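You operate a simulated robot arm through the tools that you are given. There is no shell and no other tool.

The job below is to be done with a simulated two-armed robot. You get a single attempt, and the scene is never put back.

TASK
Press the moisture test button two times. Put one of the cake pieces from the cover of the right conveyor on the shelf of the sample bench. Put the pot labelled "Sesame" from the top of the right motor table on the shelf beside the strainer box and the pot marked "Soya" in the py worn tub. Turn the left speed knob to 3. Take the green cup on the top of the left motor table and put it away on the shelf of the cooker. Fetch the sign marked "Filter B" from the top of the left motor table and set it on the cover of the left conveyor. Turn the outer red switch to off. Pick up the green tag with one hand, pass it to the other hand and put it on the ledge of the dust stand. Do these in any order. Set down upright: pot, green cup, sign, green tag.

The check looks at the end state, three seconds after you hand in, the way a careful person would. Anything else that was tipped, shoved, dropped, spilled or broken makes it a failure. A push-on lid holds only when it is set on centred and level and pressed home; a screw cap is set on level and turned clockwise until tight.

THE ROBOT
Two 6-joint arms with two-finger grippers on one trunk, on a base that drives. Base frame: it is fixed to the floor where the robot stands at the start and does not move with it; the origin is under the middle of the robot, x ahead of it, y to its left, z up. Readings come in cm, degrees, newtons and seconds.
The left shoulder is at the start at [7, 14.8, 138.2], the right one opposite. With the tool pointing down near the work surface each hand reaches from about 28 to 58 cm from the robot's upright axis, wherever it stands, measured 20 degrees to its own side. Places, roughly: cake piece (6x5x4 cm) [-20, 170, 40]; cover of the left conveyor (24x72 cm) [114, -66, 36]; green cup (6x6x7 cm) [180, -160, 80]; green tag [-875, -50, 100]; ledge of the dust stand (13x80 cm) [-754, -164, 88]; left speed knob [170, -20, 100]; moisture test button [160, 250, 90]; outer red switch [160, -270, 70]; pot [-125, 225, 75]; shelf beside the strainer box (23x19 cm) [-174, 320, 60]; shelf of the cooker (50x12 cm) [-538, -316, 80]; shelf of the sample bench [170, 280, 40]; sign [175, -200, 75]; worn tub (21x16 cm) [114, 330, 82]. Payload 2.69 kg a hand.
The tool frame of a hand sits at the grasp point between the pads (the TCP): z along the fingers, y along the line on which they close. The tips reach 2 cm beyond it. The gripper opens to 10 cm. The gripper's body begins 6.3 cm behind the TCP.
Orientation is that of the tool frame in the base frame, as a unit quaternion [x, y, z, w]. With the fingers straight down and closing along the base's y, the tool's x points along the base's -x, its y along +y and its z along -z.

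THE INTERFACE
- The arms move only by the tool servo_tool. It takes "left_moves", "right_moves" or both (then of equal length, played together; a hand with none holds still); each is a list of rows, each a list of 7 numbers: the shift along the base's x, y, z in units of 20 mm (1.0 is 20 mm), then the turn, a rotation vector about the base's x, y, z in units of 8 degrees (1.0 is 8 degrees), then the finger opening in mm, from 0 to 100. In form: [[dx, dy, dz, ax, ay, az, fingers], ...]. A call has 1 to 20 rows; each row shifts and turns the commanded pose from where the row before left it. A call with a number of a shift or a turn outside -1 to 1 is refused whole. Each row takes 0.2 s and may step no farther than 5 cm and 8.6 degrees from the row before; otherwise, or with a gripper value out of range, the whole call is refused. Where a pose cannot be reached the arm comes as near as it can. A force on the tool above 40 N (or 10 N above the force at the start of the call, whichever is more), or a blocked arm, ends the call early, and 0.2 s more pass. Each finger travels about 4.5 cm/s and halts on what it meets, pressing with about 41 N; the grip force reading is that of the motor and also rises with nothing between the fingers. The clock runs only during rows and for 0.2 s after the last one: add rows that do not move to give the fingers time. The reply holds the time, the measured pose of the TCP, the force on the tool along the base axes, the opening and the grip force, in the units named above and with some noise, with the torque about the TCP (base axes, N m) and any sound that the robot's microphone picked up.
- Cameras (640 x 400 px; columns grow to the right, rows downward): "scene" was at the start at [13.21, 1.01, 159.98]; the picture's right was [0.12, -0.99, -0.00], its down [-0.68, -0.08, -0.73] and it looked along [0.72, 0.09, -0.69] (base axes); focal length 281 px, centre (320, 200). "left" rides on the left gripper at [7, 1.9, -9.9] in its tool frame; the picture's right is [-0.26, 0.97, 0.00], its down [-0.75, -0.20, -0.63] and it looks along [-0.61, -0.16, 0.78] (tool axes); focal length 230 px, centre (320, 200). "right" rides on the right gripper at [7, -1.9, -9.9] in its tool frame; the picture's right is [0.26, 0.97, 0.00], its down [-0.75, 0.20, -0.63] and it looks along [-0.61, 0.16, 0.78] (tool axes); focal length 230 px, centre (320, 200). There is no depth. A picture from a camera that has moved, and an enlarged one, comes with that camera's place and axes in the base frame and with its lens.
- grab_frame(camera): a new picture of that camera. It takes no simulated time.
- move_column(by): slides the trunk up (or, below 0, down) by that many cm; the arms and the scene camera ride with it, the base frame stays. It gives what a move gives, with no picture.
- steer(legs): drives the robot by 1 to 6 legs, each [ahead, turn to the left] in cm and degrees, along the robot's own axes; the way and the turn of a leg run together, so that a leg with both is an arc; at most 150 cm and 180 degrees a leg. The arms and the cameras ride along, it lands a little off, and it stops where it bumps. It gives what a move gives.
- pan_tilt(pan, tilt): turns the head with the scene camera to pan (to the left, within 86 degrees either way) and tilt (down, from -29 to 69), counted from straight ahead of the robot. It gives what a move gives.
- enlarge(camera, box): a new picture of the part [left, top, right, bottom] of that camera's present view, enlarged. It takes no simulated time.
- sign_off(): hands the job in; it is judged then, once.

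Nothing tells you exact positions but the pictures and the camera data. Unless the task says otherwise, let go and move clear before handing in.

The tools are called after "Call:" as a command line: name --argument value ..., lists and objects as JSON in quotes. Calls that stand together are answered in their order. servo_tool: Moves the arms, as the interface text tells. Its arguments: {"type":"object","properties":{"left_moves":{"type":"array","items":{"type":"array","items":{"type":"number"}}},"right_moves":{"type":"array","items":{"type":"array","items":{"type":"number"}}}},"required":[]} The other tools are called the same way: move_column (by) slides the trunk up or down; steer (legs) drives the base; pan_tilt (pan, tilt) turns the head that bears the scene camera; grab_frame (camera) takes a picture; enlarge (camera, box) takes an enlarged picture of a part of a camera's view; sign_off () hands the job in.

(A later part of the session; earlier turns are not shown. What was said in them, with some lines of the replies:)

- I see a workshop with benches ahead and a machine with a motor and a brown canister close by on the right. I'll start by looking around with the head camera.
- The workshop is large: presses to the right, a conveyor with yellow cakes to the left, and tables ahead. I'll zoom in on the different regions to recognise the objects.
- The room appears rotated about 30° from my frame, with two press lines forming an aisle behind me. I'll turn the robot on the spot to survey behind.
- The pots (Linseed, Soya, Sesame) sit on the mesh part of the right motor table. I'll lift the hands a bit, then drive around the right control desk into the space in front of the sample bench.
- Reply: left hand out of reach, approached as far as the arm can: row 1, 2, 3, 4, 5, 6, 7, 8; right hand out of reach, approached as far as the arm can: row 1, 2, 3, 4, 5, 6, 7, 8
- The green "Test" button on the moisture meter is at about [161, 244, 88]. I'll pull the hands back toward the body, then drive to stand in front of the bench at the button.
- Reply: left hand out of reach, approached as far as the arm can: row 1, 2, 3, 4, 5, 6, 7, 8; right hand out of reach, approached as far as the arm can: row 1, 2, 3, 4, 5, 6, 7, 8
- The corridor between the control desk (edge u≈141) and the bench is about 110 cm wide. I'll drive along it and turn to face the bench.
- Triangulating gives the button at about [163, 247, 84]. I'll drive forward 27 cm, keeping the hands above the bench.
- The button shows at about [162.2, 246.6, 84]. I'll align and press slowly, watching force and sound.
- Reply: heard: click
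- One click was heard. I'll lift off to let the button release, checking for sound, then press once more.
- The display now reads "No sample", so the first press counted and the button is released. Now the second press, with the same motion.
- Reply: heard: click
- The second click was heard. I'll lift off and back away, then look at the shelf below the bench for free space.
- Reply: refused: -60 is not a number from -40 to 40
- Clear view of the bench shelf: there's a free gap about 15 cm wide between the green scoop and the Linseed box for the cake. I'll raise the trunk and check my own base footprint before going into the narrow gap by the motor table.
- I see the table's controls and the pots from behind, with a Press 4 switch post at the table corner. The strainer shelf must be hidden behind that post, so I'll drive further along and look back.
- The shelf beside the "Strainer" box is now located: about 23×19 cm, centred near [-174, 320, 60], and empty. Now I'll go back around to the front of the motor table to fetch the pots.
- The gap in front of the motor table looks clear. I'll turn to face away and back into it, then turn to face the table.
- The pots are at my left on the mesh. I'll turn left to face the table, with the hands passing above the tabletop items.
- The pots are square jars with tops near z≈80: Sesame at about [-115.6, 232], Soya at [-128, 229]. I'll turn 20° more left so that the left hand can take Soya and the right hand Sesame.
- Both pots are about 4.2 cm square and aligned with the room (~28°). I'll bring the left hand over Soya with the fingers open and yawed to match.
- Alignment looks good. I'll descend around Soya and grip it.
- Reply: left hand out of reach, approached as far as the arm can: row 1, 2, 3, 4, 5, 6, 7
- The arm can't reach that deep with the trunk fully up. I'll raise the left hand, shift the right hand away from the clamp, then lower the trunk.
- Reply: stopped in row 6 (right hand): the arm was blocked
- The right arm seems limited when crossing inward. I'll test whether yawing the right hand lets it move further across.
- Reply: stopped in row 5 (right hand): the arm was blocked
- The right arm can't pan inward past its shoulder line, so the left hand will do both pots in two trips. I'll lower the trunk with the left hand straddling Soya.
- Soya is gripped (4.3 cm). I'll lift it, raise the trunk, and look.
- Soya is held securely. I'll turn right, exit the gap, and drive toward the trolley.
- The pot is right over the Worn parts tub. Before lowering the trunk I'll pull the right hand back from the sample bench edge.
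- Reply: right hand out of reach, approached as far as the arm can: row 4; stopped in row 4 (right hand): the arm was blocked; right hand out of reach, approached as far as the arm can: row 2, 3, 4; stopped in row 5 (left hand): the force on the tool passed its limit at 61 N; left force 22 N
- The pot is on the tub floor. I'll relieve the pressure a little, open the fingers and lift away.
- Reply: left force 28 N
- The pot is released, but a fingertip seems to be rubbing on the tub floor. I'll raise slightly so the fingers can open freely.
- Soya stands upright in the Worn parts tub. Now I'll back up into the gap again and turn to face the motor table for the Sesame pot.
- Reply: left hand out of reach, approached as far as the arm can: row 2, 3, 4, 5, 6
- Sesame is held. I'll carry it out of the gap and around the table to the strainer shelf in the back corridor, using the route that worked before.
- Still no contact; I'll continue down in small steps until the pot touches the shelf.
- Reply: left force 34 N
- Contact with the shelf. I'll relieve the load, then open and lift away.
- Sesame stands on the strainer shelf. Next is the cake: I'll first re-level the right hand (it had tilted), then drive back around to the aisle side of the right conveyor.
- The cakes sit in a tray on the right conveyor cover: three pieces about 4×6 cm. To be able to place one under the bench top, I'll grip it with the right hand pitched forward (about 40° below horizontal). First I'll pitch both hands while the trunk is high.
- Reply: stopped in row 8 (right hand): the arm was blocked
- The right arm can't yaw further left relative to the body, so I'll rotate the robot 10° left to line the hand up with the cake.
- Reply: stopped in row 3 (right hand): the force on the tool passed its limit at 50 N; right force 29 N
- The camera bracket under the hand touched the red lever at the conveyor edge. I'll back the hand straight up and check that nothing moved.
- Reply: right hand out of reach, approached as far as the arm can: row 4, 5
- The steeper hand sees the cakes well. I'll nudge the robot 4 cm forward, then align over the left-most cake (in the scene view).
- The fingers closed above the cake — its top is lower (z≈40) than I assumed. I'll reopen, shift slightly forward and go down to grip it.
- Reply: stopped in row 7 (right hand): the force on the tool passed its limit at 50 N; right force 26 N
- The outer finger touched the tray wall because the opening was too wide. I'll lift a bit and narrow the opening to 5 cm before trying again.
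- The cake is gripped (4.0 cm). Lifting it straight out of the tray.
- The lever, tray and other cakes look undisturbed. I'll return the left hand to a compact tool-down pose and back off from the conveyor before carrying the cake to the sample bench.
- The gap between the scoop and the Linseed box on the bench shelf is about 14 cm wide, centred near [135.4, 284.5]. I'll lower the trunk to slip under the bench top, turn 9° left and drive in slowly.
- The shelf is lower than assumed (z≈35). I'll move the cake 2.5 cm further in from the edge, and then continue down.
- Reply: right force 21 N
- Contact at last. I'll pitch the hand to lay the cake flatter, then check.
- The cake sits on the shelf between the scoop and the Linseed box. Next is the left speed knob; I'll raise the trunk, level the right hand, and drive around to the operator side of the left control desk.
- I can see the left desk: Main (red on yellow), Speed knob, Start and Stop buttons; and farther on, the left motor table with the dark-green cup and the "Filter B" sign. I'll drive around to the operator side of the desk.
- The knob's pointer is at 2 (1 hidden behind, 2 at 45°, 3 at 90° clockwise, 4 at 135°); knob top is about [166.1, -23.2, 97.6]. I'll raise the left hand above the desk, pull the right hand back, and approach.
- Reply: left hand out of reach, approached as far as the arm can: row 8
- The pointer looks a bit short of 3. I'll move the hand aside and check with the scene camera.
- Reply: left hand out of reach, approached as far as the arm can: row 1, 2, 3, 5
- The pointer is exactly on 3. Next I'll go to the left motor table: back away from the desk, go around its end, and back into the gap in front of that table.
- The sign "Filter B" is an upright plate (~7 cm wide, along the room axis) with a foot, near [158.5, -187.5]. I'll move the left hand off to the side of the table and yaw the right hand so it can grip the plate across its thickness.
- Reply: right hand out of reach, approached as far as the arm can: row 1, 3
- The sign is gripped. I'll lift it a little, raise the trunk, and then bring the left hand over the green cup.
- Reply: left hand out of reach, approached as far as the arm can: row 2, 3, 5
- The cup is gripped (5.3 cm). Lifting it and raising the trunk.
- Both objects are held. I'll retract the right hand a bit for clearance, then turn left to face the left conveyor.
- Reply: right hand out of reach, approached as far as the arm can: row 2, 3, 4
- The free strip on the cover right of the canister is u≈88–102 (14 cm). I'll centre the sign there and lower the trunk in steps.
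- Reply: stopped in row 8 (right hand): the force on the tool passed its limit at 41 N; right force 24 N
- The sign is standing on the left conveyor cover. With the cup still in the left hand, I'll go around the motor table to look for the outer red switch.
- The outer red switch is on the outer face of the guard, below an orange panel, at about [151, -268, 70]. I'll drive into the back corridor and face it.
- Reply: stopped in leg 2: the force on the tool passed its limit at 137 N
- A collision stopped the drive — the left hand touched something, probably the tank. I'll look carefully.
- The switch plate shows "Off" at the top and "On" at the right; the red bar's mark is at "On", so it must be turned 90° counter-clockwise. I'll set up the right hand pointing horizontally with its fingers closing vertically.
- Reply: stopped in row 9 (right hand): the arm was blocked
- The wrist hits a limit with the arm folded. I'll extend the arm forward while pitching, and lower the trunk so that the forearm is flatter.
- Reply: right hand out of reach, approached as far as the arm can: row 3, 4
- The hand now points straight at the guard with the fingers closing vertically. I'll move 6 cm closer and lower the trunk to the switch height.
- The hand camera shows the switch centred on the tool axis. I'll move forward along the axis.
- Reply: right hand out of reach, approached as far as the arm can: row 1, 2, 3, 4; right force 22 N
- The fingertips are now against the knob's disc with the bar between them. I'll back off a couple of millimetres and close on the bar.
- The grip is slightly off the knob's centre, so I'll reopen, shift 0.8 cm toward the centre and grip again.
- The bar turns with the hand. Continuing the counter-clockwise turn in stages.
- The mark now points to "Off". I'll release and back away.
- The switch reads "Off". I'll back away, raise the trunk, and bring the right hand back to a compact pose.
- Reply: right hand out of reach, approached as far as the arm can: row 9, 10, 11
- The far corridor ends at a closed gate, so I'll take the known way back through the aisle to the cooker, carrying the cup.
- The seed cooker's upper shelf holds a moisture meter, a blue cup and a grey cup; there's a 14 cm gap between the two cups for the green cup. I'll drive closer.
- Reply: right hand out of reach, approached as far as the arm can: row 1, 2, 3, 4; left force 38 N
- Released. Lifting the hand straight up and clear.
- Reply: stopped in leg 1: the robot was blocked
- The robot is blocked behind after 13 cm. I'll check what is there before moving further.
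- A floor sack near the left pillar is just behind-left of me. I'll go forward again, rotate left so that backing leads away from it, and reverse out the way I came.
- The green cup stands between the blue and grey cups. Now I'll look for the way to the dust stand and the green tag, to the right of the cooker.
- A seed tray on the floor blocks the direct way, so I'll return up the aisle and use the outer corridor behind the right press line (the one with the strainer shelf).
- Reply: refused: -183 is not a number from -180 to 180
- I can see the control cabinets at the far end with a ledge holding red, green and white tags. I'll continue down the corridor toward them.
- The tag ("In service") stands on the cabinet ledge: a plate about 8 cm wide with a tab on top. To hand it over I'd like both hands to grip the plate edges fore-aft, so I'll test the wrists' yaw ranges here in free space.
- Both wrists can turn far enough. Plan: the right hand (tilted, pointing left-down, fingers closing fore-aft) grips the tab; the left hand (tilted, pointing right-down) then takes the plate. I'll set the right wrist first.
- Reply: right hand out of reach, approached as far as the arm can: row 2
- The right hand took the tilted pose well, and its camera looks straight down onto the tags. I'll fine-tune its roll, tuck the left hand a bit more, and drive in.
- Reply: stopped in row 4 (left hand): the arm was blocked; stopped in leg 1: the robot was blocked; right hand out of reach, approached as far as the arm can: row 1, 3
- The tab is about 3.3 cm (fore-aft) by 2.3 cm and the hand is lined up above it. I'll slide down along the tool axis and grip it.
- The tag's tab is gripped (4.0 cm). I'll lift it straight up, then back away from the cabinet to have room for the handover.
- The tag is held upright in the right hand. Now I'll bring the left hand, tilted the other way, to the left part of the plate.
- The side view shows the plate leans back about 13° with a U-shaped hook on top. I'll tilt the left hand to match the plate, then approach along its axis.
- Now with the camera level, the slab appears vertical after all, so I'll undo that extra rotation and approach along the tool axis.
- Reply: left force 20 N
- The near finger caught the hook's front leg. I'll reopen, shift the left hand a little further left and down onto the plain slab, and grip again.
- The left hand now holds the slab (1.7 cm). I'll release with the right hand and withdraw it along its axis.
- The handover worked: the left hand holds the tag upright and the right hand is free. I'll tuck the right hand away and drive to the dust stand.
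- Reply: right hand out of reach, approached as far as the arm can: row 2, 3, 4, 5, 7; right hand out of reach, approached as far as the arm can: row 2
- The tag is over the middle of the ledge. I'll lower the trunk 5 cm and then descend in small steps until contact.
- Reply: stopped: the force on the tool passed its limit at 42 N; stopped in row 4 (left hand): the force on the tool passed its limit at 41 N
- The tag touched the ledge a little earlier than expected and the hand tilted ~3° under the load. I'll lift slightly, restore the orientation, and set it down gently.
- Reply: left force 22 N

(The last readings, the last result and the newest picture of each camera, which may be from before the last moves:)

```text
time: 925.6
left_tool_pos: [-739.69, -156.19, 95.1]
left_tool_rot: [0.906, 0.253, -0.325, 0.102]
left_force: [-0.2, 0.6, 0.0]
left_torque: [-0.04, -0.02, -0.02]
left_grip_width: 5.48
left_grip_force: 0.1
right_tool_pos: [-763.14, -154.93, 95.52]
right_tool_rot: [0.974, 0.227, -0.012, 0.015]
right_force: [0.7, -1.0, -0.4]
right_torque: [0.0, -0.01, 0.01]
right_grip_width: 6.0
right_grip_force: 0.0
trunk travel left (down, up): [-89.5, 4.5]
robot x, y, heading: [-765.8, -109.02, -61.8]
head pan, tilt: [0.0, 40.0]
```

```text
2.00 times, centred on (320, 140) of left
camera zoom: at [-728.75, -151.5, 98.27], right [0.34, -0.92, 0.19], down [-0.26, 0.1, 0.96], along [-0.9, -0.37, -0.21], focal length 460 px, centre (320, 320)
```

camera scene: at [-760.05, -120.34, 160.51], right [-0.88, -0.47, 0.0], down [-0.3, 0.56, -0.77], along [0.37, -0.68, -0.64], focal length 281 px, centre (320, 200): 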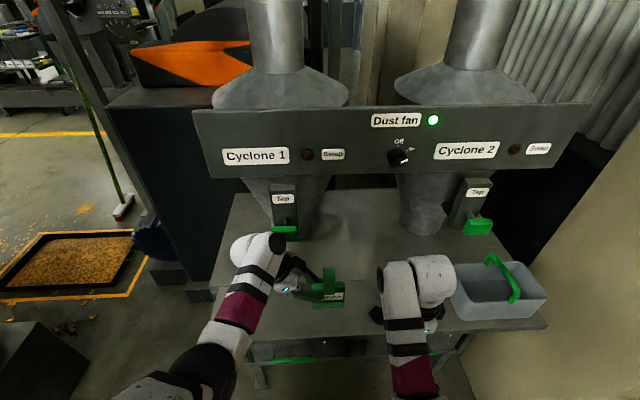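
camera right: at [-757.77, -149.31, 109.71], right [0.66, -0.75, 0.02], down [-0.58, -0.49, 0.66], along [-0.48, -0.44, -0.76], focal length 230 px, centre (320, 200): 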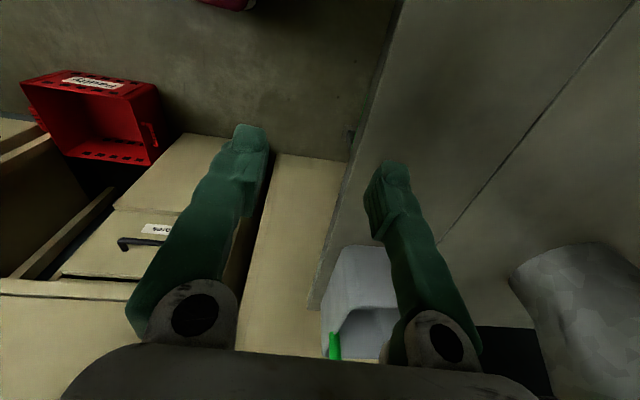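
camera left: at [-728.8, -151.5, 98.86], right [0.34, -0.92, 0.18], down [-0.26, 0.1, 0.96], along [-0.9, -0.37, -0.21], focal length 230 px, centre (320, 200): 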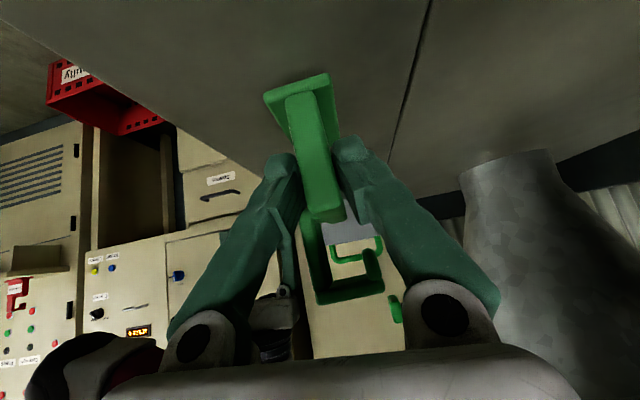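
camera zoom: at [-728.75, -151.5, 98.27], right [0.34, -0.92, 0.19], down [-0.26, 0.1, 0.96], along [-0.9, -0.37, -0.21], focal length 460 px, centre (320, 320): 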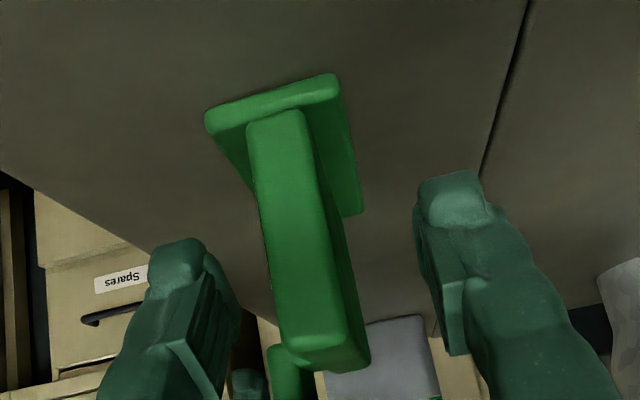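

The tag stands by itself. I'll withdraw the left hand along its axis and check.

Call:
servo_tool --left_moves '[[0.27, 0.175, 0.385, 0, 0, 0, 55], [0.537, 0.349, 0.77, 0, 0, 0, 55], [0.537, 0.349, 0.77, 0, 0, 0, 55], [0.537, 0.349, 0.77, 0, 0, 0, 55], [0.537, 0.349, 0.77, 0, 0, 0, 55]]'

Call:
move_column --by 4.5

Call:
steer --legs '[[-35, 0]]'

Call:
grab_frame --camera "scene"

Call:
enlarge --camera "scene" --box '[240, 140, 440, 280]'

```text
time: 926.8
left_tool_pos: [-736.47, -153.37, 99.99]
left_tool_rot: [0.905, 0.255, -0.33, 0.086]
left_force: [-2.2, -8.9, -16.3]
left_torque: [1.04, 0.93, -0.62]
left_grip_width: 5.48
left_grip_force: 0.1
right_tool_pos: [-763.5, -155.26, 95.26]
right_tool_rot: [0.974, 0.224, -0.013, 0.013]
right_force: [-0.4, 0.4, -0.2]
right_torque: [-0.05, -0.01, -0.02]
right_grip_width: 6.0
right_grip_force: 0.0
trunk travel left (down, up): [-89.5, 4.5]
robot x, y, heading: [-765.86, -109.18, -62.0]
head pan, tilt: [0.0, 40.0]
stopped in row 5 (left hand): the force on the tool passed its limit at 50 N (the readings are from after the stop); the commanded pose is now the measured one
```

```text
time: 927.1
left_tool_pos: [-736.35, -152.94, 100.01]
left_tool_rot: [0.904, 0.259, -0.331, 0.077]
left_force: [1.3, -8.8, -15.6]
left_torque: [1.09, 1.24, -0.62]
left_grip_width: 5.47
left_grip_force: 0.0
right_tool_pos: [-763.47, -155.32, 95.9]
right_tool_rot: [0.975, 0.223, -0.015, 0.013]
right_force: [-0.1, -0.3, 0.3]
right_torque: [-0.03, -0.04, -0.02]
right_grip_width: 6.0
right_grip_force: 0.0
trunk travel left (down, up): [-90.2, 3.8]
robot x, y, heading: [-765.91, -108.78, -62.2]
head pan, tilt: [0.0, 40.0]
stopped: the force on the tool passed its limit at 49 N (the readings are from after the stop); the commanded pose is now the measured one
```

```text
time: 929.4
left_tool_pos: [-752.96, -121.8, 100.31]
left_tool_rot: [0.905, 0.256, -0.331, 0.079]
left_force: [-0.6, -0.8, -0.5]
left_torque: [0.0, 0.0, 0.02]
left_grip_width: 5.49
left_grip_force: 0.2
right_tool_pos: [-780.03, -123.89, 96.03]
right_tool_rot: [0.975, 0.222, -0.014, 0.013]
right_force: [0.5, -0.3, -0.4]
right_torque: [0.03, 0.01, 0.03]
right_grip_width: 5.97
right_grip_force: 0.0
trunk travel left (down, up): [-90.2, 3.8]
robot x, y, heading: [-782.75, -78.43, -62.1]
head pan, tilt: [0.0, 40.0]
```

```text
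taken
camera scene: at [-776.11, -90.1, 156.63], right [-0.88, -0.47, 0.0], down [-0.3, 0.57, -0.76], along [0.36, -0.68, -0.64], focal length 281 px, centre (320, 200)
```

scene: 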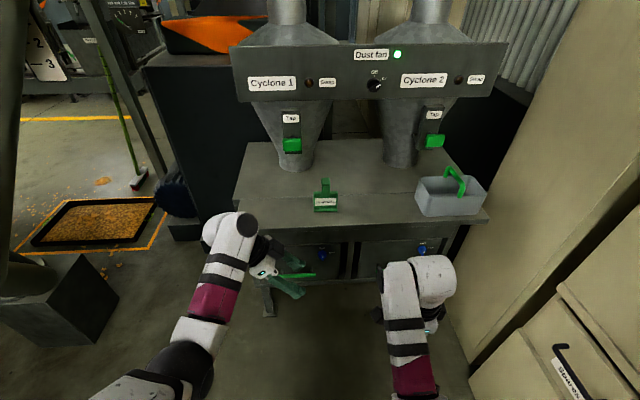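

```text
2.86 times, centred on (340, 210) of scene
camera zoom: at [-776.11, -90.1, 156.63], right [-0.88, -0.47, 0.0], down [-0.3, 0.57, -0.76], along [0.36, -0.68, -0.64], focal length 804 px, centre (263, 171)
```

zoom: 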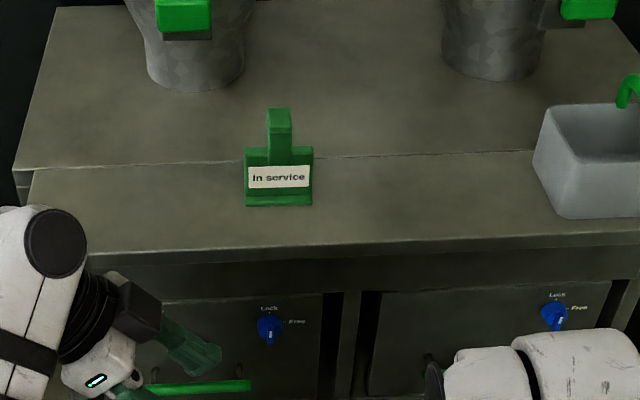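

The tag stands upright on the dust stand ledge. During the withdrawal the left wrist brushed something above (likely the cyclone's tap), so I'll check that closely.

Call:
pan_tilt --pan 0 --tilt 25

Call:
enlarge --camera "scene" --box '[220, 100, 520, 280]'

Call:
enlarge --camera "scene" --box '[240, 160, 340, 260]'

Call:
enlarge --camera "scene" --box '[380, 160, 480, 260]'

```text
time: 930.2
left_tool_pos: [-752.98, -121.55, 100.54]
left_tool_rot: [0.905, 0.256, -0.331, 0.081]
left_force: [-0.1, -0.4, -0.5]
left_torque: [-0.02, -0.02, 0.04]
left_grip_width: 5.51
left_grip_force: 0.0
right_tool_pos: [-780.13, -123.76, 96.17]
right_tool_rot: [0.975, 0.223, -0.014, 0.015]
right_force: [0.1, -0.1, -0.2]
right_torque: [-0.04, 0.01, 0.01]
right_grip_width: 6.01
right_grip_force: 0.1
trunk travel left (down, up): [-90.2, 3.8]
robot x, y, heading: [-782.82, -78.34, -62.2]
head pan, tilt: [0.0, 25.0]
```

```text
2.13 times, centred on (370, 190) of scene
camera zoom: at [-775.94, -90.43, 158.99], right [-0.88, -0.47, 0.0], down [-0.2, 0.37, -0.91], along [0.42, -0.8, -0.42], focal length 600 px, centre (213, 221)
```

zoom: 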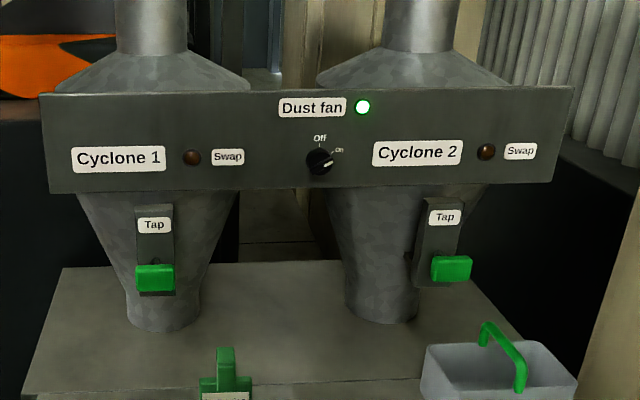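

```text
4.00 times, centred on (290, 210) of scene
camera zoom: at [-775.94, -90.43, 158.99], right [-0.88, -0.47, 0.0], down [-0.2, 0.37, -0.91], along [0.42, -0.8, -0.42], focal length 1125 px, centre (440, 160)
```

zoom: 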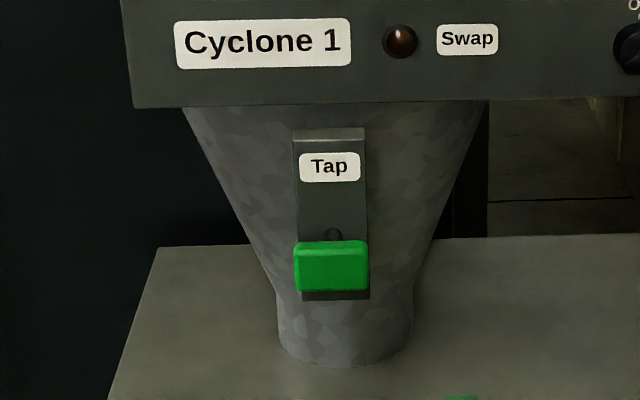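

```text
4.00 times, centred on (430, 210) of scene
camera zoom: at [-775.94, -90.43, 158.99], right [-0.88, -0.47, 0.0], down [-0.2, 0.37, -0.91], along [0.42, -0.8, -0.42], focal length 1125 px, centre (-120, 160)
```

zoom: 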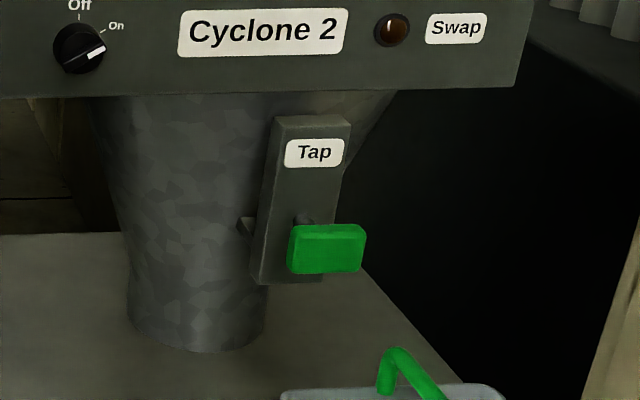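

The tap looks the same as its twin on Cyclone 2, the tag is upright on the ledge, and both hands are free and clear. Every item has been done and checked, so I'm handing in the job.

Call:
sign_off

```text
The job is handed in.
```

Every item on the list is done, and I've handed the job in. I checked each result by camera right after doing it.

| Item | Result |
|---|---|
| Moisture test button | Pressed twice; each press clicked, and the display read "No sample" |
| Cake piece | On the sample bench shelf, between the scoop and the Linseed box |
| "Sesame" pot | Upright on the shelf beside the strainer box |
| "Soya" pot | Upright in the "Worn parts" tub, which I took to be the "py worn tub" |
| Left speed knob | Pointer on 3 |
| Green cup | Upright on the cooker shelf, between the blue and grey cups |
| "Filter B" sign | Upright on the left conveyor cover, next to the canister |
| Outer red switch | Turned to Off; I used the one at the position you gave, on the Press 1 guard |
| Green tag | Passed from right hand to left and set upright on the dust stand ledge |

I bumped into things several times along the way:
- **Pull-cord lever on the right conveyor:** the right hand's camera bracket pressed on it while I was reaching for the cake.
- **Cake tray:** a finger touched the wall and stopped there.
- **Settling tank:** the left hand hit it with a peak of 137 N.
- **"Soya" sack by the cooker:** the base backed into it.
- **Control cabinet:** the robot was blocked briefly in front of it; I could not see what it touched.
- **Dust stand:** the left wrist hit something above the ledge, most likely the Cyclone 1 tap or the panel over it.

None of these looked moved or damaged on camera afterwards, though I only checked them by eye. The tank contact was the hardest.
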